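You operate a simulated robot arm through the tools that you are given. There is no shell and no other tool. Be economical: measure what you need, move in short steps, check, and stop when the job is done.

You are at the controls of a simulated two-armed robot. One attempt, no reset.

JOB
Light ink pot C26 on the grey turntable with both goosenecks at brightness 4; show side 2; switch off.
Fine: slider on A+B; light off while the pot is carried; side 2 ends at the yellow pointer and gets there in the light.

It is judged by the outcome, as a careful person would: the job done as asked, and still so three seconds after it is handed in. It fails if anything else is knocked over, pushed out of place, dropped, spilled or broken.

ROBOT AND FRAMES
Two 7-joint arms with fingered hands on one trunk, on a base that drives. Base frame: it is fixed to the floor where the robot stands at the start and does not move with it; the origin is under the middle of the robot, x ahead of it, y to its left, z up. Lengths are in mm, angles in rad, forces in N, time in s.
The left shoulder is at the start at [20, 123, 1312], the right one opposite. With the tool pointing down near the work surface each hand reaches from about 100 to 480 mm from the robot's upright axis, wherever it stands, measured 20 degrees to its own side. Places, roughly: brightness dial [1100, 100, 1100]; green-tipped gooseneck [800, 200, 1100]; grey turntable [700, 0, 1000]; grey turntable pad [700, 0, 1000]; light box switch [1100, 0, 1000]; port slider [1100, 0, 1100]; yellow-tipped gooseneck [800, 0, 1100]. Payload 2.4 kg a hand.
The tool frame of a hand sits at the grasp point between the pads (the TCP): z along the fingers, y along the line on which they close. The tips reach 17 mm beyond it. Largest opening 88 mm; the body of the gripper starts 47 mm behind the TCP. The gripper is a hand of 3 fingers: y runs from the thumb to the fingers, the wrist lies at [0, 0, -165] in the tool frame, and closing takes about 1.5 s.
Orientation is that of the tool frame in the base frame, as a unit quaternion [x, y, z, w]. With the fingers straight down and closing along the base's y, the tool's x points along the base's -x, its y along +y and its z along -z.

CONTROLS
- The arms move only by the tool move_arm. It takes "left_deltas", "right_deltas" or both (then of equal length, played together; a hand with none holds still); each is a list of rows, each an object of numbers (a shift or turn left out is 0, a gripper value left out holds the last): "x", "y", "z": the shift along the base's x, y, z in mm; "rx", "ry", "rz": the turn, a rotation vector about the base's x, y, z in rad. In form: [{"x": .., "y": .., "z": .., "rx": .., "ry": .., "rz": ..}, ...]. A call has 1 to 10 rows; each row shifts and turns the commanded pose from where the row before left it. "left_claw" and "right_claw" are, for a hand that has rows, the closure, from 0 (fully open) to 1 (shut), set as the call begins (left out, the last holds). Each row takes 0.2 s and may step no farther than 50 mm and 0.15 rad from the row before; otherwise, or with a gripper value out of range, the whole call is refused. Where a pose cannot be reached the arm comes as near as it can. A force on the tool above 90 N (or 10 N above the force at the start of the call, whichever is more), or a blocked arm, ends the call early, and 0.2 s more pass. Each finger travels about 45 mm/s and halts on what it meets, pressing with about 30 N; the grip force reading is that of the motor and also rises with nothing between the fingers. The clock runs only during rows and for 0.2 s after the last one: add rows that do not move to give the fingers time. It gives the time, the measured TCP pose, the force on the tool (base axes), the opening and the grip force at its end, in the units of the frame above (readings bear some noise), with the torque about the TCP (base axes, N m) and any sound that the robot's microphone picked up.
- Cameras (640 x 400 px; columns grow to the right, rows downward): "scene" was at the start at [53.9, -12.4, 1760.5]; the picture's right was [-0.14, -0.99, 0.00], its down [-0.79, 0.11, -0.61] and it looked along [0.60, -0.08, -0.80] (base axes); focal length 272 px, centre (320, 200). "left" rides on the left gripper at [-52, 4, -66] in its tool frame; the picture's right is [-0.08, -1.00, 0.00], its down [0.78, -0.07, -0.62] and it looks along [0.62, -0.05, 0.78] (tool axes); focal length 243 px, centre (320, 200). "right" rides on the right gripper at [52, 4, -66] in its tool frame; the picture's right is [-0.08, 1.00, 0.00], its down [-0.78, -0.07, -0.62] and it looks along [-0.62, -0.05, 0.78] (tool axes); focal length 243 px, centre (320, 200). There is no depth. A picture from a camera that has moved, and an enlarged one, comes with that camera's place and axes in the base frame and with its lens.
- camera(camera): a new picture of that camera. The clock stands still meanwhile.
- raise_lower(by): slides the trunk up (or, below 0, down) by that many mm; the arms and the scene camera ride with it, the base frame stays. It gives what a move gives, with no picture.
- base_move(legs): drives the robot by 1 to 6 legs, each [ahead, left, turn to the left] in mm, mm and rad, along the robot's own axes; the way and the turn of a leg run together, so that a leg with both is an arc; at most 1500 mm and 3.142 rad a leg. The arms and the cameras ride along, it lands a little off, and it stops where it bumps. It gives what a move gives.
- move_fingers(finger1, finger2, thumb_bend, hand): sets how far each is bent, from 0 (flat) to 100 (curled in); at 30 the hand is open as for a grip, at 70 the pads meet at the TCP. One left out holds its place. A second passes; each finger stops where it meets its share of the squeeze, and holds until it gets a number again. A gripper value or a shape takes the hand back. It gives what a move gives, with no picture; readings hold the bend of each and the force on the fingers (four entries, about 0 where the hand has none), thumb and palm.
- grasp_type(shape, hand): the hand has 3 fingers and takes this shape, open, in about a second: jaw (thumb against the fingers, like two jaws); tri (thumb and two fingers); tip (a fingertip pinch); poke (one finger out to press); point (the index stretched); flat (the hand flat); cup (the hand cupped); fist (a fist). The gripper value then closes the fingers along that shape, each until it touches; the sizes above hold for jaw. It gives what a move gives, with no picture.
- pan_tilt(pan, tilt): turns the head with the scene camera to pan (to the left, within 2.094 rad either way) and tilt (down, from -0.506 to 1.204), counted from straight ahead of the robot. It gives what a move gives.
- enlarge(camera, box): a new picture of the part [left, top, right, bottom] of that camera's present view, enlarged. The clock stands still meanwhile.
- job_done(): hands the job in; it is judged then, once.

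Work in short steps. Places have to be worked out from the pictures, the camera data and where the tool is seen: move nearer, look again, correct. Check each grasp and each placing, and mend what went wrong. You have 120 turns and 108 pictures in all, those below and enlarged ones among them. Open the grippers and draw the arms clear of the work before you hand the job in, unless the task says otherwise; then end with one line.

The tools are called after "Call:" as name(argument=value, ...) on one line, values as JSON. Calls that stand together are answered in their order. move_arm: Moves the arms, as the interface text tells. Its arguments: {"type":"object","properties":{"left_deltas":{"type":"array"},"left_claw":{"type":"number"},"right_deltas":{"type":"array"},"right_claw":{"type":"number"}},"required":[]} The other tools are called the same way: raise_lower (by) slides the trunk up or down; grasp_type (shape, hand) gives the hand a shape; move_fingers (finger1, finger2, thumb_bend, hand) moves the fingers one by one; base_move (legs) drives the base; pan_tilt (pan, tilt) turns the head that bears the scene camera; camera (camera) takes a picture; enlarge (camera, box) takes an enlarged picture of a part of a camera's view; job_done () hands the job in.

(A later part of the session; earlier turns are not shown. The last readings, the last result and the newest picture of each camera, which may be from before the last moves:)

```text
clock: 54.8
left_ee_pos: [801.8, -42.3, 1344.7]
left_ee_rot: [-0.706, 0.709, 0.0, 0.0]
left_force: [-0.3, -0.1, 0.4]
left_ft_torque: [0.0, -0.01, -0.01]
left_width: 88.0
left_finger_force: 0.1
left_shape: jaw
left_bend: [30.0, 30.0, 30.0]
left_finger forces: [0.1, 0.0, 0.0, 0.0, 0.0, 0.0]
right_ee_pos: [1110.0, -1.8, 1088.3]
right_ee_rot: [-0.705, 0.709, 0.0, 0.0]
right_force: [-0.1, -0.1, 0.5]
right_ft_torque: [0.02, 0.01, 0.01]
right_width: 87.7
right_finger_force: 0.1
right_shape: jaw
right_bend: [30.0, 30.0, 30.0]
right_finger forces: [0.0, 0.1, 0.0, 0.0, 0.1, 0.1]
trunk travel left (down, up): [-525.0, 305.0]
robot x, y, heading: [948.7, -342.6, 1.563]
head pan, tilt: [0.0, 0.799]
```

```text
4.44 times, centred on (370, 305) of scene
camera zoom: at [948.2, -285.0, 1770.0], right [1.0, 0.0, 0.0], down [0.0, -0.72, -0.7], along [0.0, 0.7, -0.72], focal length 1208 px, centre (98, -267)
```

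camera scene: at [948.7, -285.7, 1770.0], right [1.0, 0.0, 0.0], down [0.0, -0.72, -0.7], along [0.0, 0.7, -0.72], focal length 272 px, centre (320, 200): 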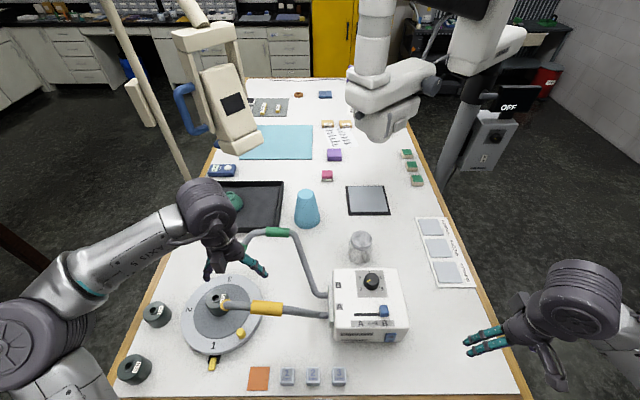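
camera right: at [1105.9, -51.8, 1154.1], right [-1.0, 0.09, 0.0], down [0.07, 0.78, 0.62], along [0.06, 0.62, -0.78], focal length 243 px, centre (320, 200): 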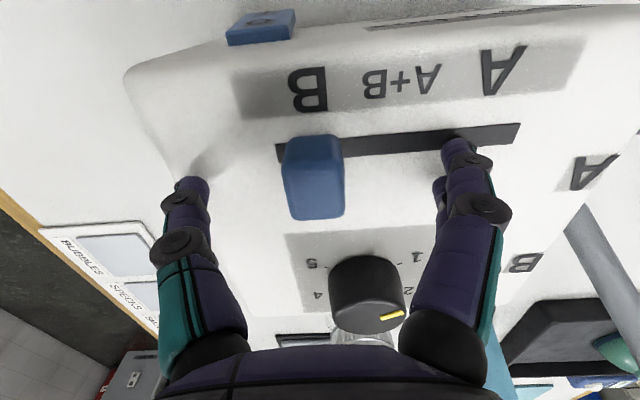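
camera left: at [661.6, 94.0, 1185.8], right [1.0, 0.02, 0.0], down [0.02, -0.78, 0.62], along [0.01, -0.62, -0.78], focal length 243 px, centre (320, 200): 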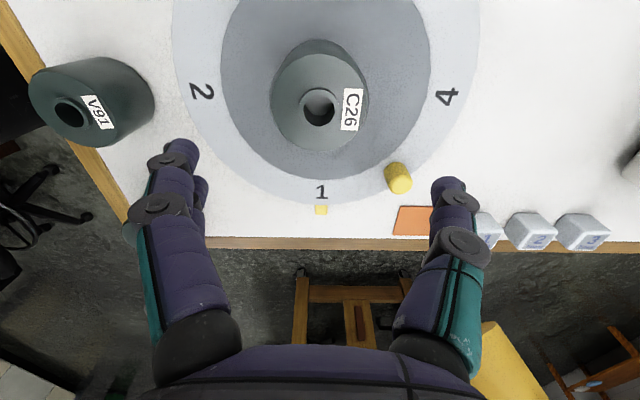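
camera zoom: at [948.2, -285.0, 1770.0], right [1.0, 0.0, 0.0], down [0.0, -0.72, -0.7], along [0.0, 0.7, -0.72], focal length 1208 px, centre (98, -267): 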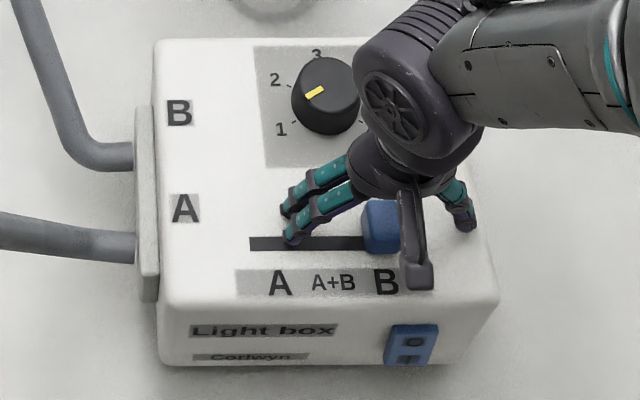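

Slightly lower and then close on the knob.

Call:
move_arm(right_deltas=[{"z": -8, "y": -2, "x": 1}, {}, {}, {}, {}, {}, {}, {}, {}, {}], right_claw=0)

Call:
move_arm(right_deltas=[{}, {}, {}, {}, {}, {}, {}, {}, {}, {}], right_claw=1)

Call:
camera(camera="right")

```text
clock: 57.0
left_ee_pos: [802.0, -43.6, 1344.0]
left_ee_rot: [-0.705, 0.709, 0.001, 0.0]
left_force: [-0.7, -0.4, -0.1]
left_ft_torque: [0.0, 0.01, 0.0]
left_width: 88.1
left_finger_force: 0.1
left_shape: jaw
left_bend: [30.0, 30.0, 30.0]
left_finger forces: [0.0, 0.0, 0.0, 0.1, 0.0, 0.0]
right_ee_pos: [1112.0, -3.3, 1080.9]
right_ee_rot: [-0.706, 0.708, 0.001, 0.001]
right_force: [6.0, 11.4, 45.5]
right_ft_torque: [0.2, 0.67, -0.15]
right_width: 87.5
right_finger_force: 0.1
right_shape: jaw
right_bend: [31.0, 31.0, 29.0]
right_finger forces: [15.0, 15.0, 0.0, 0.0, 15.9, 0.1]
trunk travel left (down, up): [-525.0, 305.0]
robot x, y, heading: [944.8, -343.5, 1.565]
head pan, tilt: [0.0, 0.799]
```

```text
clock: 59.2
left_ee_pos: [798.7, -47.7, 1345.1]
left_ee_rot: [-0.705, 0.709, 0.0, 0.001]
left_force: [-0.1, -1.0, 0.4]
left_ft_torque: [-0.02, -0.01, 0.0]
left_width: 87.9
left_finger_force: 0.0
left_shape: jaw
left_bend: [30.0, 30.0, 30.0]
left_finger forces: [0.1, 0.0, 0.1, 0.0, 0.0, 0.1]
right_ee_pos: [1109.7, -4.4, 1084.0]
right_ee_rot: [-0.707, 0.708, 0.003, 0.004]
right_force: [-2.6, 3.1, 76.7]
right_ft_torque: [-0.04, -0.11, 0.51]
right_width: 77.8
right_finger_force: 30.2
right_shape: jaw
right_bend: [50.0, 51.0, 44.0]
right_finger forces: [18.9, 18.9, 0.1, 0.0, 40.0, 0.1]
trunk travel left (down, up): [-525.0, 305.0]
robot x, y, heading: [945.3, -347.6, 1.568]
head pan, tilt: [0.0, 0.799]
```

```text
76 pictures are left
camera right: at [1104.1, -56.3, 1149.8], right [-1.0, 0.09, 0.0], down [0.07, 0.77, 0.63], along [0.06, 0.63, -0.78], focal length 243 px, centre (320, 200)
```

right: 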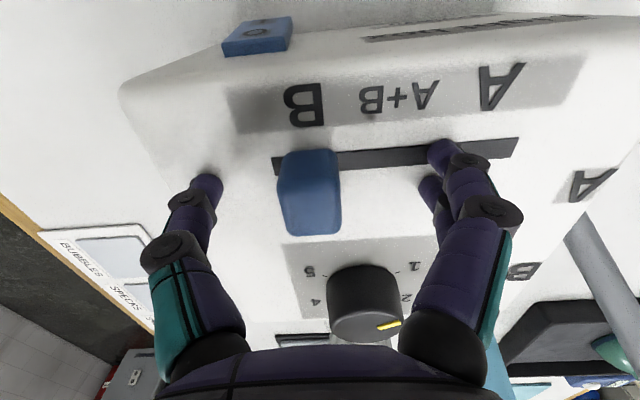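

The fingertips pressed on the box top (77 N). Raise at once and keep the fingers clear of the surface.

Call:
move_arm(right_deltas=[{"z": 8}, {"z": 6}, {}])

Call:
camera(camera="right")

Call:
enlarge(camera="scene", box=[270, 230, 430, 390])

```text
clock: 60.0
left_ee_pos: [802.4, -42.8, 1344.3]
left_ee_rot: [-0.705, 0.709, 0.0, 0.0]
left_force: [-0.4, -0.1, 0.0]
left_ft_torque: [0.01, 0.02, -0.02]
left_width: 87.7
left_finger_force: 0.0
left_shape: jaw
left_bend: [30.0, 30.0, 30.0]
left_finger forces: [0.0, 0.0, 0.0, 0.0, 0.0, 0.0]
right_ee_pos: [1113.6, -4.1, 1094.0]
right_ee_rot: [-0.706, 0.709, -0.002, -0.001]
right_force: [1.2, -5.5, -8.9]
right_ft_torque: [-0.06, 0.03, -0.01]
right_width: 42.1
right_finger_force: 29.9
right_shape: jaw
right_bend: [67.0, 67.0, 57.0]
right_finger forces: [2.9, 3.0, 0.1, 0.1, 7.4, 0.1]
trunk travel left (down, up): [-525.0, 305.0]
robot x, y, heading: [949.6, -347.9, 1.569]
head pan, tilt: [0.0, 0.799]
```

```text
75 pictures are left
camera right: at [1108.1, -54.2, 1160.0], right [-1.0, 0.09, 0.0], down [0.07, 0.78, 0.62], along [0.06, 0.61, -0.79], focal length 243 px, centre (320, 200)
```

right: 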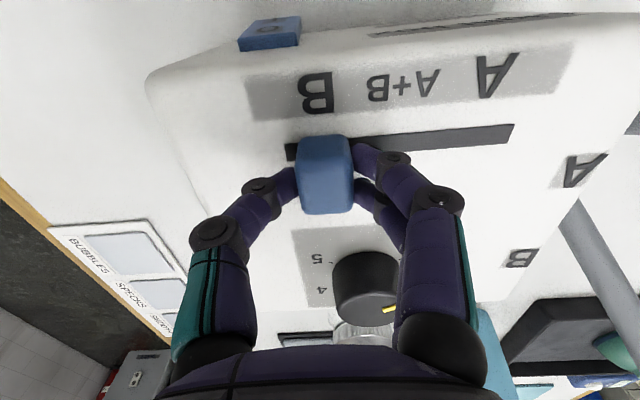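

```text
2.50 times, centred on (350, 310) of scene
camera zoom: at [948.6, -285.4, 1769.7], right [1.0, -0.01, 0.0], down [0.0, -0.72, -0.7], along [0.0, 0.7, -0.72], focal length 679 px, centre (245, -75)
```

zoom: 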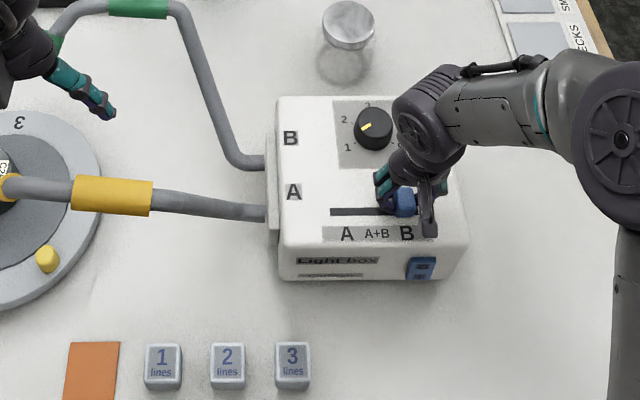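

The fingers now hold the slider knob and the box has not moved. Sliding toward −x in small steps.

Call:
move_arm(right_deltas=[{}, {}, {"x": -6}, {"x": -6}, {"x": -6}, {"x": -6}])

Call:
camera(camera="right")

```text
clock: 61.4
left_ee_pos: [801.8, -43.7, 1346.4]
left_ee_rot: [-0.705, 0.709, 0.0, 0.0]
left_force: [-0.2, -1.1, -0.5]
left_ft_torque: [-0.04, 0.01, 0.0]
left_width: 87.7
left_finger_force: 0.0
left_shape: jaw
left_bend: [30.0, 30.0, 30.0]
left_finger forces: [0.0, 0.0, 0.0, 0.0, 0.1, 0.0]
right_ee_pos: [1087.6, -1.5, 1095.7]
right_ee_rot: [-0.706, 0.709, 0.0, 0.0]
right_force: [-1.1, -5.0, -7.6]
right_ft_torque: [-0.07, 0.0, 0.02]
right_width: 42.2
right_finger_force: 29.7
right_shape: jaw
right_bend: [67.0, 67.0, 58.0]
right_finger forces: [3.5, 3.5, 0.0, 0.1, 6.6, 0.1]
trunk travel left (down, up): [-525.0, 305.0]
robot x, y, heading: [951.9, -348.5, 1.571]
head pan, tilt: [0.0, 0.799]
```

```text
73 pictures are left
camera right: at [1082.5, -53.2, 1161.9], right [-1.0, 0.09, 0.0], down [0.07, 0.78, 0.62], along [0.06, 0.62, -0.78], focal length 243 px, centre (320, 200)
```

right: 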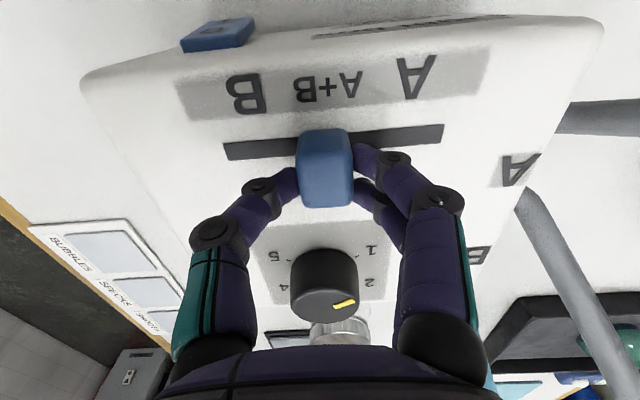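

About 5 mm short of A+B. One more nudge.

Call:
move_arm(right_deltas=[{"x": -4}, {}])

Call:
enlarge(camera="right", box=[180, 20, 460, 220])

```text
clock: 62.0
left_ee_pos: [801.4, -42.6, 1345.3]
left_ee_rot: [-0.705, 0.709, 0.0, 0.0]
left_force: [-0.6, 0.0, 0.0]
left_ft_torque: [0.0, 0.04, 0.03]
left_width: 87.9
left_finger_force: 0.0
left_shape: jaw
left_bend: [30.0, 30.0, 30.0]
left_finger forces: [0.0, 0.1, 0.0, 0.1, 0.0, 0.1]
right_ee_pos: [1083.8, -3.0, 1095.3]
right_ee_rot: [-0.705, 0.709, 0.0, 0.0]
right_force: [0.2, -4.8, -5.6]
right_ft_torque: [-0.03, -0.02, 0.06]
right_width: 42.3
right_finger_force: 30.1
right_shape: jaw
right_bend: [67.0, 67.0, 58.0]
right_finger forces: [3.4, 3.5, 0.0, 0.0, 7.1, 0.0]
trunk travel left (down, up): [-525.0, 305.0]
robot x, y, heading: [948.3, -341.5, 1.563]
head pan, tilt: [0.0, 0.799]
```

```text
2.00 times, centred on (320, 120) of right
camera zoom: at [1079.1, -53.3, 1161.6], right [-1.0, 0.09, 0.0], down [0.07, 0.78, 0.62], along [0.06, 0.62, -0.78], focal length 485 px, centre (320, 360)
```

zoom: 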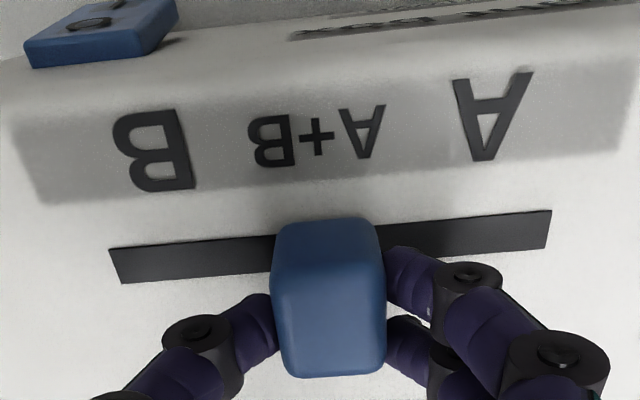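

Slider is centred in its slot at A+B. Opening and raising.

Call:
move_arm(right_deltas=[{}, {}, {"z": 2}, {"z": 2}, {}, {}, {}, {}, {"z": 20}, {"z": 40}], right_claw=0)

Call:
camera(camera="right")

Call:
enlarge(camera="scene", box=[320, 260, 420, 350])

```text
clock: 64.2
left_ee_pos: [800.7, -42.6, 1344.3]
left_ee_rot: [-0.705, 0.709, 0.0, 0.0]
left_force: [0.0, 1.0, 1.1]
left_ft_torque: [0.0, -0.05, -0.04]
left_width: 87.7
left_finger_force: 0.0
left_shape: jaw
left_bend: [30.0, 30.0, 30.0]
left_finger forces: [0.0, 0.0, 0.0, 0.1, 0.1, 0.0]
right_ee_pos: [1084.6, -3.1, 1158.0]
right_ee_rot: [-0.706, 0.708, 0.0, -0.001]
right_force: [-0.9, 0.5, 0.0]
right_ft_torque: [0.01, 0.04, 0.0]
right_width: 87.7
right_finger_force: 0.2
right_shape: jaw
right_bend: [30.0, 30.0, 30.0]
right_finger forces: [0.0, 0.0, 0.0, 0.1, 0.0, 0.1]
trunk travel left (down, up): [-525.0, 305.0]
robot x, y, heading: [946.4, -341.2, 1.563]
head pan, tilt: [0.0, 0.799]
```

```text
71 pictures are left
camera right: at [1078.5, -54.3, 1224.7], right [-1.0, 0.09, 0.0], down [0.07, 0.78, 0.62], along [0.06, 0.62, -0.78], focal length 243 px, centre (320, 200)
```

right: 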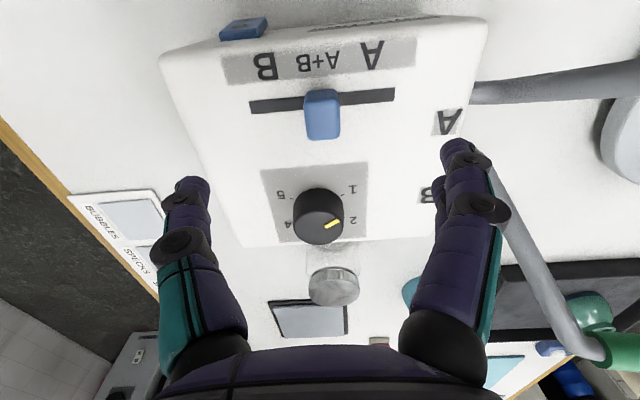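

```text
4.44 times, centred on (370, 305) of scene
camera zoom: at [948.3, -285.8, 1770.0], right [1.0, 0.0, 0.0], down [0.0, -0.72, -0.7], along [0.0, 0.7, -0.72], focal length 1208 px, centre (98, -267)
```

zoom: 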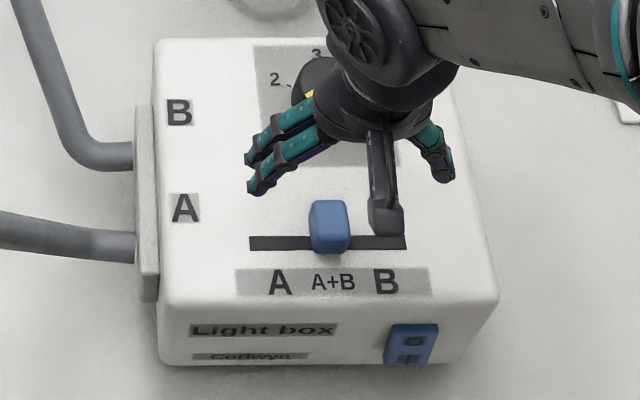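

Slider reads A+B. Dial centre ≈(1091,71). Moving above it with a +60° wrist turn so I can then turn the dial clockwise 120°.

Call:
move_arm(right_deltas=[{"x": 1, "y": 10, "rz": 0.15}, {"x": 1, "y": 10, "rz": 0.15}, {"x": 1, "y": 11, "rz": 0.15}, {"x": 1, "y": 11, "rz": 0.15}, {"x": 1, "y": 11, "rz": 0.15}, {"x": 1, "y": 11, "rz": 0.15}, {"y": 10, "rz": 0.15}, {}])

Call:
camera(camera="right")

Call:
enlarge(camera="scene", box=[300, 230, 440, 350])

```text
clock: 66.0
left_ee_pos: [800.9, -41.9, 1345.6]
left_ee_rot: [-0.705, 0.709, 0.0, 0.0]
left_force: [0.0, -0.1, -0.2]
left_ft_torque: [0.01, 0.01, 0.0]
left_width: 87.8
left_finger_force: 0.0
left_shape: jaw
left_bend: [30.0, 30.0, 30.0]
left_finger forces: [0.1, 0.0, 0.0, 0.0, 0.0, 0.1]
right_ee_pos: [1089.7, 72.0, 1158.7]
right_ee_rot: [0.966, -0.259, 0.001, 0.0]
right_force: [-0.1, -0.1, 0.0]
right_ft_torque: [-0.03, 0.0, 0.02]
right_width: 88.0
right_finger_force: 0.1
right_shape: jaw
right_bend: [30.0, 30.0, 30.0]
right_finger forces: [0.0, 0.0, 0.1, 0.1, 0.0, 0.1]
trunk travel left (down, up): [-525.0, 305.0]
robot x, y, heading: [947.4, -342.2, 1.571]
head pan, tilt: [0.0, 0.799]
```

```text
69 pictures are left
camera right: at [1132.3, 43.6, 1225.4], right [-0.57, -0.82, 0.0], down [-0.64, 0.45, 0.62], along [-0.51, 0.35, -0.78], focal length 243 px, centre (320, 200)
```

right: 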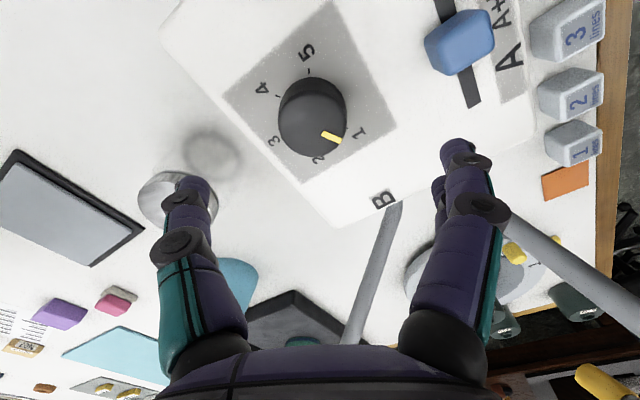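

```text
3.33 times, centred on (370, 290) of scene
camera zoom: at [948.3, -285.2, 1770.0], right [1.0, 0.0, 0.0], down [0.0, -0.72, -0.7], along [0.0, 0.7, -0.72], focal length 906 px, centre (153, -100)
```

zoom: 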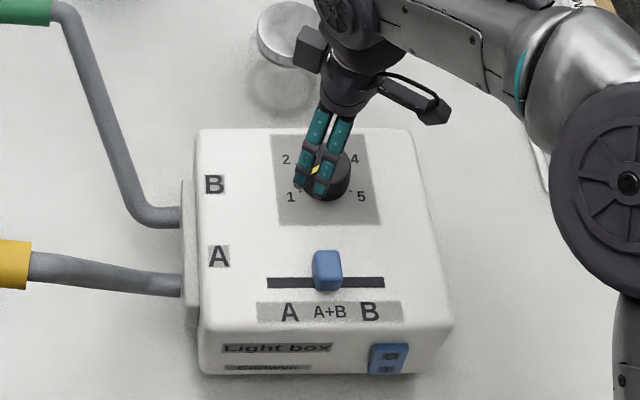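

Dial centre re-estimated ≈(1090,75). Jar is well clear of the thumb. Descending to just around the dial.

Call:
move_arm(right_deltas=[{"y": 3, "z": -20}, {"z": -20}, {"z": -16}, {}])

Call:
camera(camera="right")

```text
clock: 67.0
left_ee_pos: [802.2, -42.7, 1343.9]
left_ee_rot: [-0.706, 0.709, 0.0, 0.0]
left_force: [1.3, 0.5, -0.1]
left_ft_torque: [0.01, 0.01, -0.01]
left_width: 87.9
left_finger_force: 0.1
left_shape: jaw
left_bend: [30.0, 30.0, 30.0]
left_finger forces: [0.1, 0.0, 0.1, 0.0, 0.1, 0.0]
right_ee_pos: [1089.1, 74.9, 1103.1]
right_ee_rot: [0.966, -0.26, 0.0, 0.0]
right_force: [0.4, -0.8, 0.0]
right_ft_torque: [-0.02, 0.01, 0.02]
right_width: 88.1
right_finger_force: 0.1
right_shape: jaw
right_bend: [30.0, 30.0, 30.0]
right_finger forces: [0.1, 0.0, 0.1, 0.0, 0.1, 0.0]
trunk travel left (down, up): [-525.0, 305.0]
robot x, y, heading: [949.6, -344.9, 1.562]
head pan, tilt: [0.0, 0.799]
```

```text
67 pictures are left
camera right: at [1131.2, 45.8, 1169.2], right [-0.57, -0.82, 0.0], down [-0.64, 0.45, 0.62], along [-0.51, 0.36, -0.78], focal length 243 px, centre (320, 200)
```

right: 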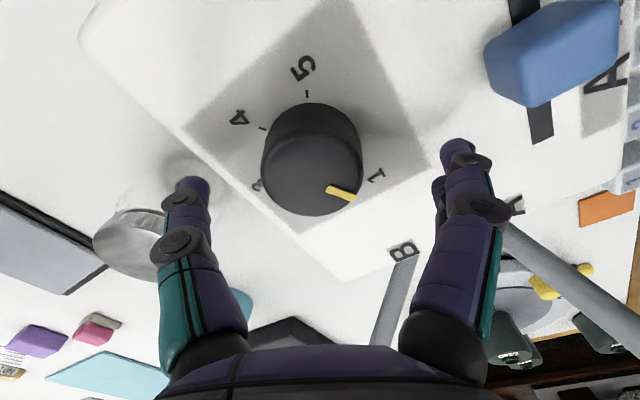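

Dial centre relative to the hand is about (−1.5,+5.5) off; correct, lower to 1091 and close.

Call:
move_arm(right_deltas=[{"x": -1.5, "y": 5.5}, {"z": -8}, {"z": -4}, {}])

Call:
camera(camera="right")

```text
clock: 68.0
left_ee_pos: [801.7, -43.4, 1344.9]
left_ee_rot: [-0.705, 0.709, 0.0, 0.0]
left_force: [0.5, -0.1, 0.2]
left_ft_torque: [0.0, -0.01, -0.02]
left_width: 87.8
left_finger_force: 0.1
left_shape: jaw
left_bend: [30.0, 30.0, 30.0]
left_finger forces: [0.0, 0.0, 0.1, 0.0, 0.0, 0.0]
right_ee_pos: [1087.5, 79.1, 1091.0]
right_ee_rot: [0.966, -0.26, 0.0, 0.0]
right_force: [0.2, -0.4, 0.0]
right_ft_torque: [0.02, 0.01, 0.0]
right_width: 88.0
right_finger_force: 0.1
right_shape: jaw
right_bend: [30.0, 30.0, 30.0]
right_finger forces: [0.0, 0.0, 0.0, 0.0, 0.0, 0.0]
trunk travel left (down, up): [-525.0, 305.0]
robot x, y, heading: [947.8, -340.3, 1.566]
head pan, tilt: [0.0, 0.799]
```

```text
66 pictures are left
camera right: at [1130.3, 51.0, 1157.2], right [-0.57, -0.82, 0.0], down [-0.64, 0.45, 0.62], along [-0.51, 0.36, -0.78], focal length 243 px, centre (320, 200)
```

right: 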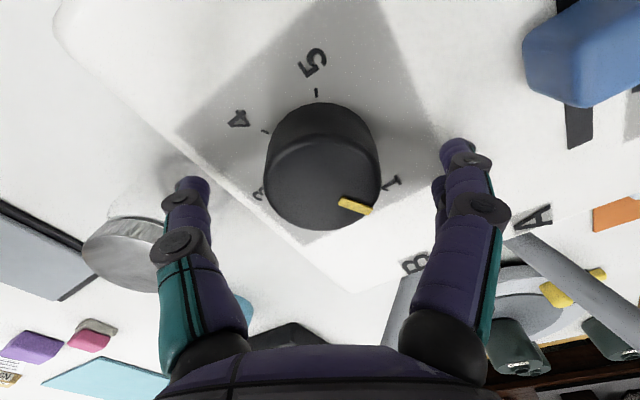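

Centred. Closing on the dial and watching the vertical force.

Call:
move_arm(right_deltas=[{}, {}, {}, {}, {}, {}, {}, {}], right_claw=1)

Call:
camera(camera="right")

```text
clock: 69.8
left_ee_pos: [800.7, -42.4, 1343.8]
left_ee_rot: [-0.705, 0.709, 0.0, -0.001]
left_force: [0.6, -0.3, 0.2]
left_ft_torque: [-0.01, -0.01, 0.04]
left_width: 87.8
left_finger_force: 0.2
left_shape: jaw
left_bend: [30.0, 30.0, 30.0]
left_finger forces: [0.0, 0.0, 0.0, 0.1, 0.0, 0.0]
right_ee_pos: [1086.9, 80.9, 1091.5]
right_ee_rot: [0.966, -0.26, -0.001, -0.001]
right_force: [-5.6, 3.8, 1.3]
right_ft_torque: [0.04, 0.12, -0.02]
right_width: 29.8
right_finger_force: 30.3
right_shape: jaw
right_bend: [73.0, 74.0, 70.0]
right_finger forces: [13.9, 13.9, 0.0, 0.0, 26.5, 0.1]
trunk travel left (down, up): [-525.0, 305.0]
robot x, y, heading: [949.8, -346.3, 1.565]
head pan, tilt: [0.0, 0.799]
```

```text
65 pictures are left
camera right: at [1129.3, 51.6, 1157.4], right [-0.57, -0.82, 0.0], down [-0.64, 0.45, 0.62], along [-0.51, 0.36, -0.78], focal length 243 px, centre (320, 200)
```

right: 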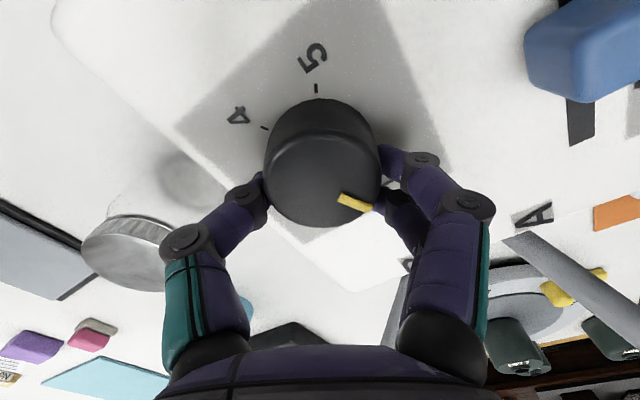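

Firm grip on the dial, no downward force. Turning clockwise 1.5 rad first.

Call:
move_arm(right_deltas=[{"rz": -0.15}, {"rz": -0.15}, {"rz": -0.15}, {"rz": -0.15}, {"rz": -0.15}, {"rz": -0.15}, {"rz": -0.15}, {"rz": -0.15}, {"rz": -0.15}, {"rz": -0.15}])

Call:
camera(camera="right")

```text
clock: 72.0
left_ee_pos: [804.7, -40.0, 1344.1]
left_ee_rot: [-0.706, 0.709, 0.001, -0.002]
left_force: [-0.6, 0.8, -0.2]
left_ft_torque: [-0.02, 0.0, 0.0]
left_width: 88.0
left_finger_force: 0.0
left_shape: jaw
left_bend: [30.0, 30.0, 30.0]
left_finger forces: [0.0, 0.0, 0.0, 0.0, 0.0, 0.1]
right_ee_pos: [1091.9, 82.8, 1089.9]
right_ee_rot: [-0.527, 0.85, 0.0, -0.001]
right_force: [19.5, 14.8, 11.4]
right_ft_torque: [0.15, -0.34, 0.12]
right_width: 32.2
right_finger_force: 30.3
right_shape: jaw
right_bend: [75.0, 75.0, 70.0]
right_finger forces: [12.1, 17.1, 0.1, 0.0, 36.9, 0.1]
trunk travel left (down, up): [-525.0, 305.0]
robot x, y, heading: [947.7, -341.5, 1.565]
head pan, tilt: [0.0, 0.799]
```

```text
64 pictures are left
camera right: at [1064.4, 39.1, 1156.3], right [-0.86, 0.52, 0.0], down [0.41, 0.67, 0.62], along [0.32, 0.53, -0.78], focal length 243 px, centre (320, 200)
```

right: 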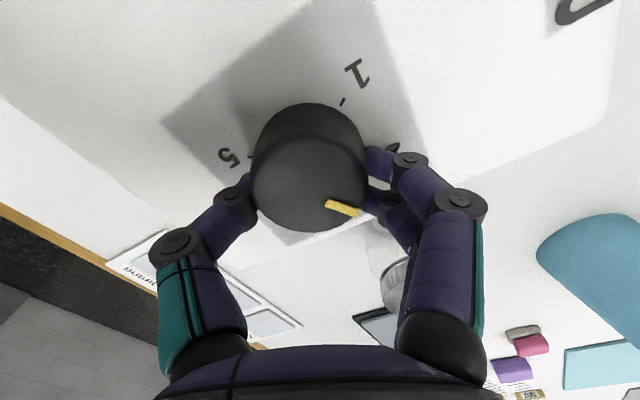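

The dial followed (no slip). Centre the command slightly to relieve the side force and turn the remaining ≈0.6 rad.

Call:
move_arm(right_deltas=[{"x": 3, "y": 2, "rz": -0.15}, {"rz": -0.15}, {"rz": -0.15}, {"rz": -0.13}, {}])

Call:
camera(camera="right")

Call:
enlarge(camera="scene", box=[320, 260, 420, 350])

```text
clock: 73.2
left_ee_pos: [806.6, -42.4, 1345.5]
left_ee_rot: [-0.706, 0.709, 0.001, -0.001]
left_force: [-0.2, -1.0, -0.3]
left_ft_torque: [0.04, 0.01, -0.01]
left_width: 87.9
left_finger_force: 0.1
left_shape: jaw
left_bend: [30.0, 30.0, 30.0]
left_finger forces: [0.0, 0.0, 0.0, 0.0, 0.0, 0.0]
right_ee_pos: [1094.2, 82.0, 1090.9]
right_ee_rot: [-0.264, 0.965, 0.0, -0.001]
right_force: [23.6, 1.9, 9.7]
right_ft_torque: [-0.09, -0.33, 0.12]
right_width: 32.7
right_finger_force: 30.2
right_shape: jaw
right_bend: [75.0, 75.0, 70.0]
right_finger forces: [11.8, 15.0, 0.1, 0.0, 35.7, 0.0]
trunk travel left (down, up): [-525.0, 305.0]
robot x, y, heading: [947.4, -344.4, 1.562]
head pan, tilt: [0.0, 0.799]
```

```text
63 pictures are left
camera right: at [1046.9, 60.2, 1156.2], right [-0.43, 0.9, 0.0], down [0.71, 0.34, 0.62], along [0.56, 0.27, -0.79], focal length 243 px, centre (320, 200)
```

right: 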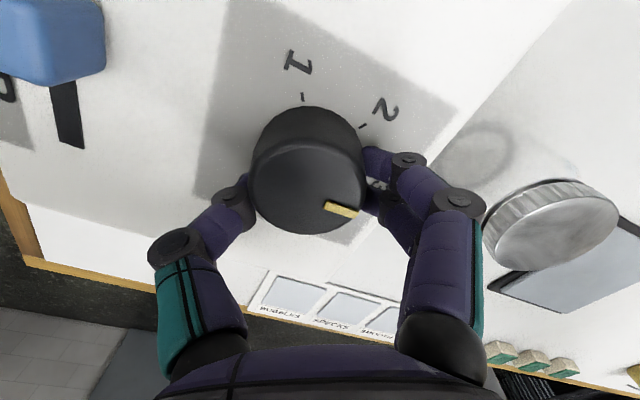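

```text
4.44 times, centred on (370, 305) of scene
camera zoom: at [953.7, -285.5, 1770.0], right [1.0, -0.01, 0.0], down [-0.01, -0.72, -0.7], along [0.0, 0.7, -0.72], focal length 1208 px, centre (98, -267)
```

zoom: 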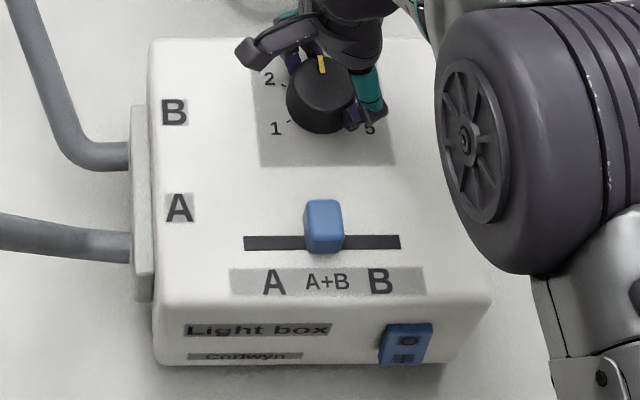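

The dial started at 1 and now points at 3, so one more 60° is needed. Some side force built up; I release, raise, and recheck before regripping.

Call:
move_arm(right_deltas=[{}, {}, {}, {}, {}, {}, {}, {"z": 15}, {"z": 25}, {"z": 10}], right_claw=0)

Call:
move_arm(right_deltas=[{"rz": 0.15}, {"rz": 0.15}, {"rz": 0.15}, {"rz": 0.15}, {"rz": 0.15}, {"rz": 0.15}, {"rz": 0.15}, {"rz": 0.15}, {"rz": 0.15}])

Call:
enlarge(camera="scene", box=[230, 230, 430, 400])

Call:
camera(camera="right")

```text
clock: 75.4
left_ee_pos: [801.2, -43.5, 1344.5]
left_ee_rot: [-0.706, 0.709, 0.001, 0.0]
left_force: [0.1, -0.3, -0.5]
left_ft_torque: [-0.03, -0.01, -0.01]
left_width: 88.1
left_finger_force: 0.0
left_shape: jaw
left_bend: [30.0, 30.0, 30.0]
left_finger forces: [0.1, 0.0, 0.0, 0.0, 0.0, 0.0]
right_ee_pos: [1090.8, 82.8, 1140.7]
right_ee_rot: [-0.265, 0.964, 0.0, -0.001]
right_force: [0.5, 0.3, -0.2]
right_ft_torque: [-0.02, -0.01, 0.01]
right_width: 87.8
right_finger_force: 0.0
right_shape: jaw
right_bend: [30.0, 30.0, 30.0]
right_finger forces: [0.0, 0.1, 0.0, 0.1, 0.1, 0.1]
trunk travel left (down, up): [-525.0, 305.0]
robot x, y, heading: [946.2, -345.4, 1.564]
head pan, tilt: [0.0, 0.799]
```

```text
clock: 77.4
left_ee_pos: [800.3, -42.1, 1344.5]
left_ee_rot: [-0.705, 0.709, 0.001, 0.0]
left_force: [0.2, 0.9, -0.1]
left_ft_torque: [0.01, 0.0, -0.01]
left_width: 87.7
left_finger_force: 0.0
left_shape: jaw
left_bend: [30.0, 30.0, 30.0]
left_finger forces: [0.0, 0.1, 0.1, 0.0, 0.0, 0.1]
right_ee_pos: [1090.5, 82.4, 1141.0]
right_ee_rot: [0.81, -0.587, 0.0, 0.0]
right_force: [-0.4, -0.7, -0.4]
right_ft_torque: [0.04, -0.03, 0.0]
right_width: 87.9
right_finger_force: 0.0
right_shape: jaw
right_bend: [30.0, 30.0, 30.0]
right_finger forces: [0.0, 0.0, 0.0, 0.0, 0.0, 0.0]
trunk travel left (down, up): [-525.0, 305.0]
robot x, y, heading: [943.9, -342.3, 1.567]
head pan, tilt: [0.0, 0.799]
```

```text
2.35 times, centred on (330, 315) of scene
camera zoom: at [948.3, -285.0, 1770.0], right [1.0, 0.0, 0.0], down [0.0, -0.72, -0.7], along [0.0, 0.7, -0.72], focal length 639 px, centre (296, -71)
```

zoom: 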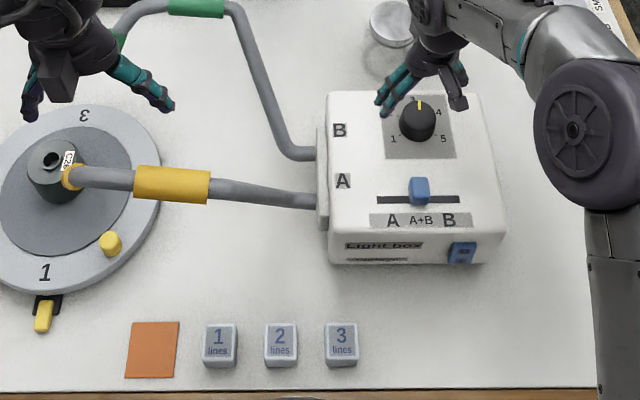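

```text
60 pictures are left
camera right: at [1102.8, 32.4, 1206.9], right [-0.97, -0.23, 0.0], down [-0.18, 0.76, 0.62], along [-0.14, 0.6, -0.78], focal length 243 px, centre (320, 200)
```

right: 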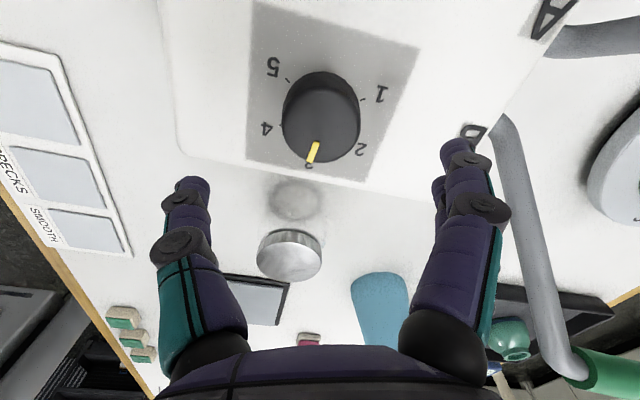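

Pointer is on 3 and the box seems unmoved. Dial centre resolves to (1090.6,79). Re-gripping there with the wrist preset for another 60°.

Call:
move_arm(right_deltas=[{"y": -3.5, "z": -20}, {"z": -20}, {"z": -10}, {}])

Call:
move_arm(right_deltas=[{}, {}, {}, {}, {}, {}, {}, {}], right_claw=1)

Call:
move_arm(right_deltas=[{"rz": -0.15}, {"rz": -0.15}, {"rz": -0.15}, {"rz": -0.15}, {"rz": -0.15}, {"rz": -0.15}, {"rz": -0.15}, {}])

Call:
camera(camera="right")

Call:
enlarge(camera="scene", box=[320, 260, 420, 350])

```text
clock: 78.4
left_ee_pos: [801.7, -41.1, 1345.1]
left_ee_rot: [-0.705, 0.709, 0.001, 0.0]
left_force: [-1.3, 0.7, -0.5]
left_ft_torque: [-0.05, -0.01, -0.01]
left_width: 88.3
left_finger_force: 0.1
left_shape: jaw
left_bend: [30.0, 30.0, 30.0]
left_finger forces: [0.0, 0.1, 0.0, 0.0, 0.0, 0.0]
right_ee_pos: [1091.1, 79.4, 1091.5]
right_ee_rot: [0.809, -0.588, 0.0, 0.0]
right_force: [-0.2, 0.4, 0.6]
right_ft_torque: [-0.02, 0.01, -0.01]
right_width: 87.6
right_finger_force: 0.1
right_shape: jaw
right_bend: [30.0, 30.0, 30.0]
right_finger forces: [0.0, 0.0, 0.1, 0.0, 0.1, 0.0]
trunk travel left (down, up): [-525.0, 305.0]
robot x, y, heading: [943.8, -343.4, 1.566]
head pan, tilt: [0.0, 0.799]
```

```text
clock: 80.2
left_ee_pos: [802.3, -42.7, 1344.4]
left_ee_rot: [-0.705, 0.709, 0.0, 0.0]
left_force: [-0.1, -0.3, 0.2]
left_ft_torque: [0.02, -0.01, -0.05]
left_width: 88.0
left_finger_force: 0.1
left_shape: jaw
left_bend: [30.0, 30.0, 30.0]
left_finger forces: [0.0, 0.1, 0.0, 0.0, 0.1, 0.0]
right_ee_pos: [1090.4, 78.9, 1090.6]
right_ee_rot: [0.809, -0.587, 0.0, 0.001]
right_force: [-1.3, 4.1, 1.4]
right_ft_torque: [0.06, 0.05, 0.04]
right_width: 31.7
right_finger_force: 29.8
right_shape: jaw
right_bend: [73.0, 73.0, 70.0]
right_finger forces: [14.0, 14.1, 0.1, 0.0, 27.6, 0.0]
trunk travel left (down, up): [-525.0, 305.0]
robot x, y, heading: [948.5, -348.6, 1.563]
head pan, tilt: [0.0, 0.799]
```

```text
clock: 82.0
left_ee_pos: [804.1, -42.2, 1344.3]
left_ee_rot: [-0.705, 0.709, 0.0, 0.0]
left_force: [0.7, 0.4, 0.6]
left_ft_torque: [0.01, 0.0, 0.0]
left_width: 87.9
left_finger_force: 0.0
left_shape: jaw
left_bend: [30.0, 30.0, 30.0]
left_finger forces: [0.0, 0.0, 0.1, 0.1, 0.0, 0.1]
right_ee_pos: [1092.8, 79.5, 1090.9]
right_ee_rot: [-0.406, 0.914, 0.0, -0.001]
right_force: [12.0, 1.9, 3.0]
right_ft_torque: [0.0, -0.15, 0.07]
right_width: 31.7
right_finger_force: 29.9
right_shape: jaw
right_bend: [74.0, 74.0, 70.0]
right_finger forces: [13.1, 13.9, 0.0, 0.0, 34.6, 0.0]
trunk travel left (down, up): [-525.0, 305.0]
robot x, y, heading: [947.0, -346.3, 1.565]
head pan, tilt: [0.0, 0.799]
```

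```text
59 pictures are left
camera right: at [1054.2, 44.4, 1156.9], right [-0.68, 0.73, 0.0], down [0.57, 0.53, 0.62], along [0.45, 0.42, -0.78], focal length 243 px, centre (320, 200)
```

right: 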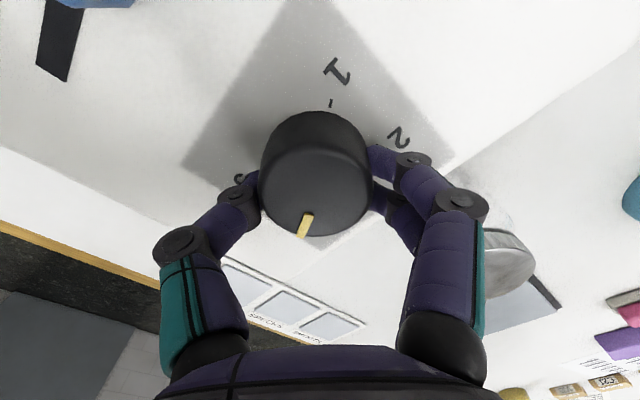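

```text
4.44 times, centred on (370, 305) of scene
camera zoom: at [951.0, -285.0, 1770.0], right [1.0, 0.0, 0.0], down [0.0, -0.72, -0.7], along [0.0, 0.7, -0.72], focal length 1208 px, centre (98, -267)
```

zoom: 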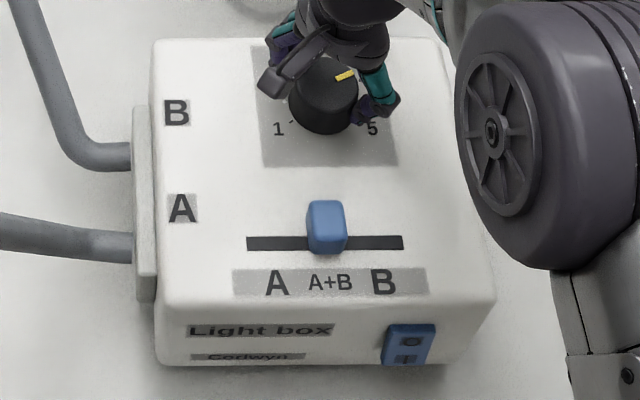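

Pointer appears at 4. Releasing, raising and checking from above.

Call:
move_arm(right_deltas=[{}, {}, {}, {}, {}, {}, {}, {"z": 15}, {"z": 25}, {"z": 20}], right_claw=0)

Call:
move_arm(right_deltas=[{"y": -25, "z": 10, "rz": 0.15}, {"y": -25, "z": 10, "rz": 0.15}, {"y": -25, "z": 10, "rz": 0.15}, {"y": -25, "z": 10, "rz": 0.15}, {"x": 15, "y": -25, "z": 10, "rz": 0.15}, {"x": 15, "y": -25}, {"x": 20, "y": -25}, {"x": 20, "y": -25}])

Call:
enlarge(camera="scene", box=[330, 260, 410, 310])

Call:
camera(camera="right")

```text
clock: 84.2
left_ee_pos: [801.8, -42.2, 1344.1]
left_ee_rot: [-0.705, 0.709, 0.0, 0.0]
left_force: [-0.4, -0.1, 0.4]
left_ft_torque: [0.03, 0.01, 0.0]
left_width: 88.1
left_finger_force: 0.1
left_shape: jaw
left_bend: [30.0, 30.0, 30.0]
left_finger forces: [0.1, 0.0, 0.0, 0.1, 0.0, 0.0]
right_ee_pos: [1090.9, 77.5, 1151.1]
right_ee_rot: [-0.406, 0.914, -0.001, 0.0]
right_force: [0.2, -0.7, 0.7]
right_ft_torque: [0.0, -0.02, 0.01]
right_width: 88.0
right_finger_force: 0.1
right_shape: jaw
right_bend: [30.0, 30.0, 30.0]
right_finger forces: [0.1, 0.0, 0.0, 0.1, 0.0, 0.0]
trunk travel left (down, up): [-525.0, 305.0]
robot x, y, heading: [946.6, -343.1, 1.563]
head pan, tilt: [0.0, 0.799]
```

```text
clock: 86.0
left_ee_pos: [804.3, -42.7, 1343.8]
left_ee_rot: [-0.705, 0.709, 0.001, -0.001]
left_force: [-0.3, -0.1, -0.2]
left_ft_torque: [-0.04, 0.03, 0.0]
left_width: 88.0
left_finger_force: 0.1
left_shape: jaw
left_bend: [30.0, 30.0, 30.0]
left_finger forces: [0.0, 0.0, 0.0, 0.0, 0.0, 0.0]
right_ee_pos: [1164.8, -122.0, 1200.9]
right_ee_rot: [0.713, -0.702, -0.002, 0.002]
right_force: [-0.1, -0.4, -0.1]
right_ft_torque: [0.01, 0.02, -0.01]
right_width: 87.8
right_finger_force: 0.1
right_shape: jaw
right_bend: [30.0, 30.0, 30.0]
right_finger forces: [0.1, 0.0, 0.0, 0.0, 0.1, 0.1]
trunk travel left (down, up): [-525.0, 305.0]
robot x, y, heading: [948.1, -345.0, 1.564]
head pan, tilt: [0.0, 0.799]
```

```text
8.00 times, centred on (370, 285) of scene
camera zoom: at [950.8, -286.1, 1770.0], right [1.0, 0.0, 0.0], down [0.0, -0.72, -0.7], along [0.0, 0.7, -0.72], focal length 2174 px, centre (-80, -480)
```

zoom: 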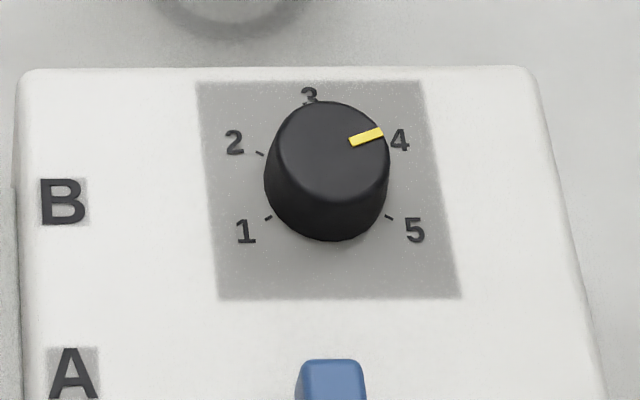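

```text
56 pictures are left
camera right: at [1160.3, -172.2, 1266.0], right [-1.0, 0.07, 0.0], down [0.06, 0.78, 0.62], along [0.04, 0.62, -0.78], focal length 243 px, centre (320, 200)
```

right: 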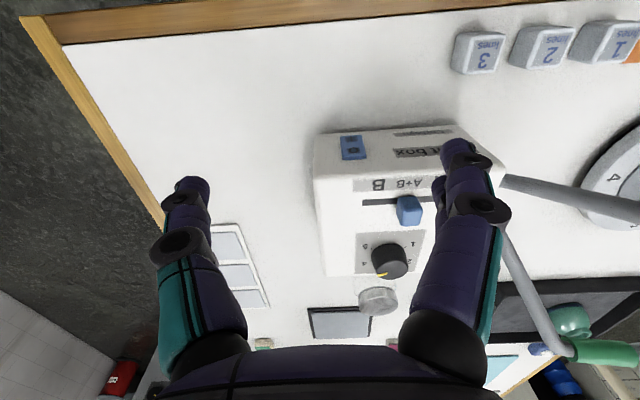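

Dial reads near 4; zooming with the wrist camera to judge how exactly, and to see the switch.

Call:
enlarge(camera="right", box=[340, 225, 420, 285])

Call:
enlarge(camera="right", box=[310, 120, 450, 220])

```text
6.67 times, centred on (380, 255) of right
camera zoom: at [1160.3, -172.2, 1266.0], right [-1.0, 0.07, 0.0], down [0.06, 0.78, 0.62], along [0.04, 0.62, -0.78], focal length 1618 px, centre (-80, -167)
```

zoom: 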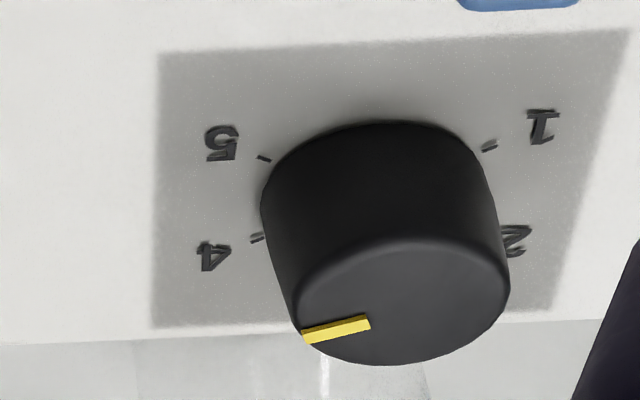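

```text
4.00 times, centred on (380, 170) of right
camera zoom: at [1160.3, -172.2, 1266.0], right [-1.0, 0.07, 0.0], down [0.06, 0.78, 0.62], along [0.04, 0.62, -0.78], focal length 970 px, centre (80, 320)
```

zoom: 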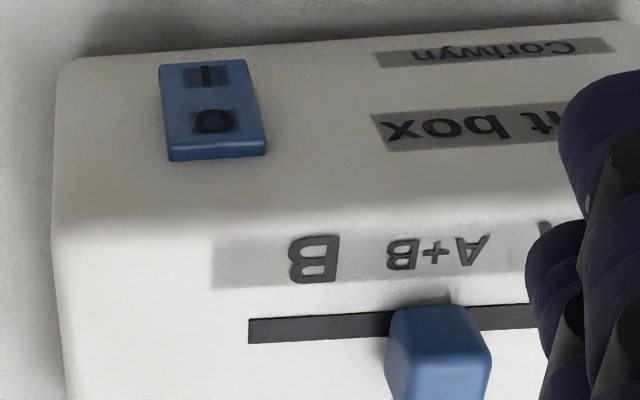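

Two views put the pointer ≈10° past the 4 tick (pointer ~19°, tick 30°). I'll regrip and turn it back about 10°.

Call:
move_arm(right_deltas=[{"x": -15, "y": 25}, {"x": -15, "y": 25}, {"x": -15, "y": 25, "z": -10}, {"x": -15, "y": 25, "z": -10}, {"x": -14, "y": 25, "z": -10}, {"y": 25, "z": -10}, {"y": 25, "z": -20}, {"y": 26, "z": -20}, {"z": -20}, {"z": -10}])

Call:
camera(camera="right")

```text
clock: 88.2
left_ee_pos: [800.4, -42.1, 1344.4]
left_ee_rot: [-0.705, 0.709, 0.0, 0.0]
left_force: [-0.2, -0.3, -0.7]
left_ft_torque: [0.02, 0.04, -0.01]
left_width: 87.9
left_finger_force: 0.0
left_shape: jaw
left_bend: [30.0, 30.0, 30.0]
left_finger forces: [0.0, 0.0, 0.0, 0.0, 0.0, 0.0]
right_ee_pos: [1086.3, 80.2, 1090.2]
right_ee_rot: [0.712, -0.702, 0.0, 0.0]
right_force: [-0.9, 0.0, -0.3]
right_ft_torque: [0.01, 0.03, 0.04]
right_width: 88.0
right_finger_force: 0.0
right_shape: jaw
right_bend: [30.0, 30.0, 30.0]
right_finger forces: [0.0, 0.0, 0.0, 0.0, 0.0, 0.1]
trunk travel left (down, up): [-525.0, 305.0]
robot x, y, heading: [948.7, -345.3, 1.564]
head pan, tilt: [0.0, 0.799]
```

```text
53 pictures are left
camera right: at [1082.7, 29.2, 1157.3], right [-1.0, 0.07, 0.0], down [0.05, 0.78, 0.62], along [0.04, 0.62, -0.78], focal length 243 px, centre (320, 200)
```

right: 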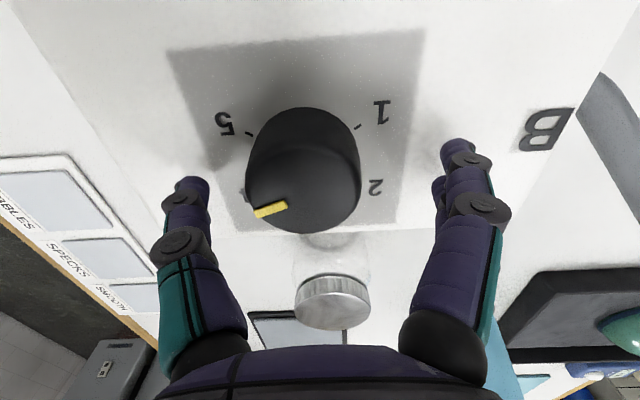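

Combining views the pointer is about 7–8° past the tick. Re-centre, grip, turn back 0.12 rad, release.

Call:
move_arm(right_deltas=[{"x": 4, "y": -1}, {}, {}, {}, {}, {}, {}, {}, {}], right_claw=1)

Call:
move_arm(right_deltas=[{"rz": 0.06}, {"rz": 0.06}, {}])

Call:
move_arm(right_deltas=[{}, {}, {}, {}, {}, {}, {}, {"z": 20}, {"z": 30}, {"z": 10}], right_claw=0)

Call:
enlarge(camera="right", box=[240, 60, 400, 180])

```text
clock: 90.2
left_ee_pos: [801.9, -41.2, 1344.1]
left_ee_rot: [-0.705, 0.709, 0.0, 0.0]
left_force: [0.2, -0.4, 0.2]
left_ft_torque: [0.04, -0.02, 0.0]
left_width: 87.9
left_finger_force: 0.0
left_shape: jaw
left_bend: [30.0, 30.0, 30.0]
left_finger forces: [0.0, 0.0, 0.1, 0.1, 0.0, 0.1]
right_ee_pos: [1091.4, 78.9, 1091.1]
right_ee_rot: [0.712, -0.702, 0.001, 0.0]
right_force: [-0.1, 3.8, 1.4]
right_ft_torque: [0.06, 0.0, 0.03]
right_width: 31.3
right_finger_force: 30.0
right_shape: jaw
right_bend: [74.0, 74.0, 70.0]
right_finger forces: [14.1, 13.9, 0.1, 0.0, 27.6, 0.1]
trunk travel left (down, up): [-525.0, 305.0]
robot x, y, heading: [951.8, -342.5, 1.567]
head pan, tilt: [0.0, 0.799]
```

```text
clock: 91.0
left_ee_pos: [801.0, -42.3, 1344.0]
left_ee_rot: [-0.705, 0.709, -0.001, 0.0]
left_force: [0.2, 0.4, 0.0]
left_ft_torque: [-0.01, 0.01, 0.0]
left_width: 88.0
left_finger_force: 0.0
left_shape: jaw
left_bend: [30.0, 30.0, 30.0]
left_finger forces: [0.1, 0.0, 0.0, 0.1, 0.0, 0.0]
right_ee_pos: [1089.5, 78.9, 1090.8]
right_ee_rot: [0.754, -0.657, 0.0, 0.0]
right_force: [-3.0, 4.6, 0.9]
right_ft_torque: [0.06, 0.04, 0.01]
right_width: 31.6
right_finger_force: 29.5
right_shape: jaw
right_bend: [73.0, 74.0, 70.0]
right_finger forces: [15.0, 15.1, 0.0, 0.0, 27.2, 0.0]
trunk travel left (down, up): [-525.0, 305.0]
robot x, y, heading: [947.1, -344.9, 1.568]
head pan, tilt: [0.0, 0.799]
```

```text
clock: 93.2
left_ee_pos: [800.7, -41.5, 1345.1]
left_ee_rot: [-0.706, 0.708, 0.0, 0.0]
left_force: [0.1, -0.4, -0.4]
left_ft_torque: [-0.01, 0.0, 0.0]
left_width: 88.0
left_finger_force: 0.0
left_shape: jaw
left_bend: [30.0, 30.0, 30.0]
left_finger forces: [0.1, 0.1, 0.1, 0.0, 0.0, 0.0]
right_ee_pos: [1091.6, 79.7, 1152.5]
right_ee_rot: [0.754, -0.657, 0.0, 0.0]
right_force: [0.6, 0.2, 0.4]
right_ft_torque: [0.02, 0.0, 0.02]
right_width: 87.9
right_finger_force: 0.0
right_shape: jaw
right_bend: [30.0, 30.0, 30.0]
right_finger forces: [0.0, 0.0, 0.0, 0.0, 0.1, 0.1]
trunk travel left (down, up): [-525.0, 305.0]
robot x, y, heading: [950.6, -343.8, 1.564]
head pan, tilt: [0.0, 0.799]
```

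```text
3.33 times, centred on (320, 120) of right
camera zoom: at [1093.7, 28.6, 1217.2], right [-1.0, -0.05, 0.0], down [-0.04, 0.78, 0.62], along [-0.03, 0.62, -0.78], focal length 809 px, centre (320, 467)
```

zoom: 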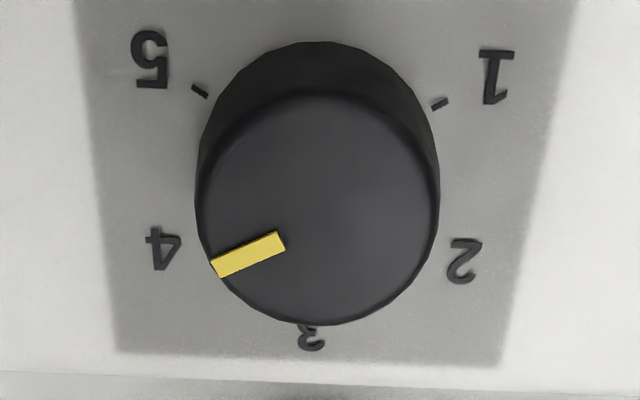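

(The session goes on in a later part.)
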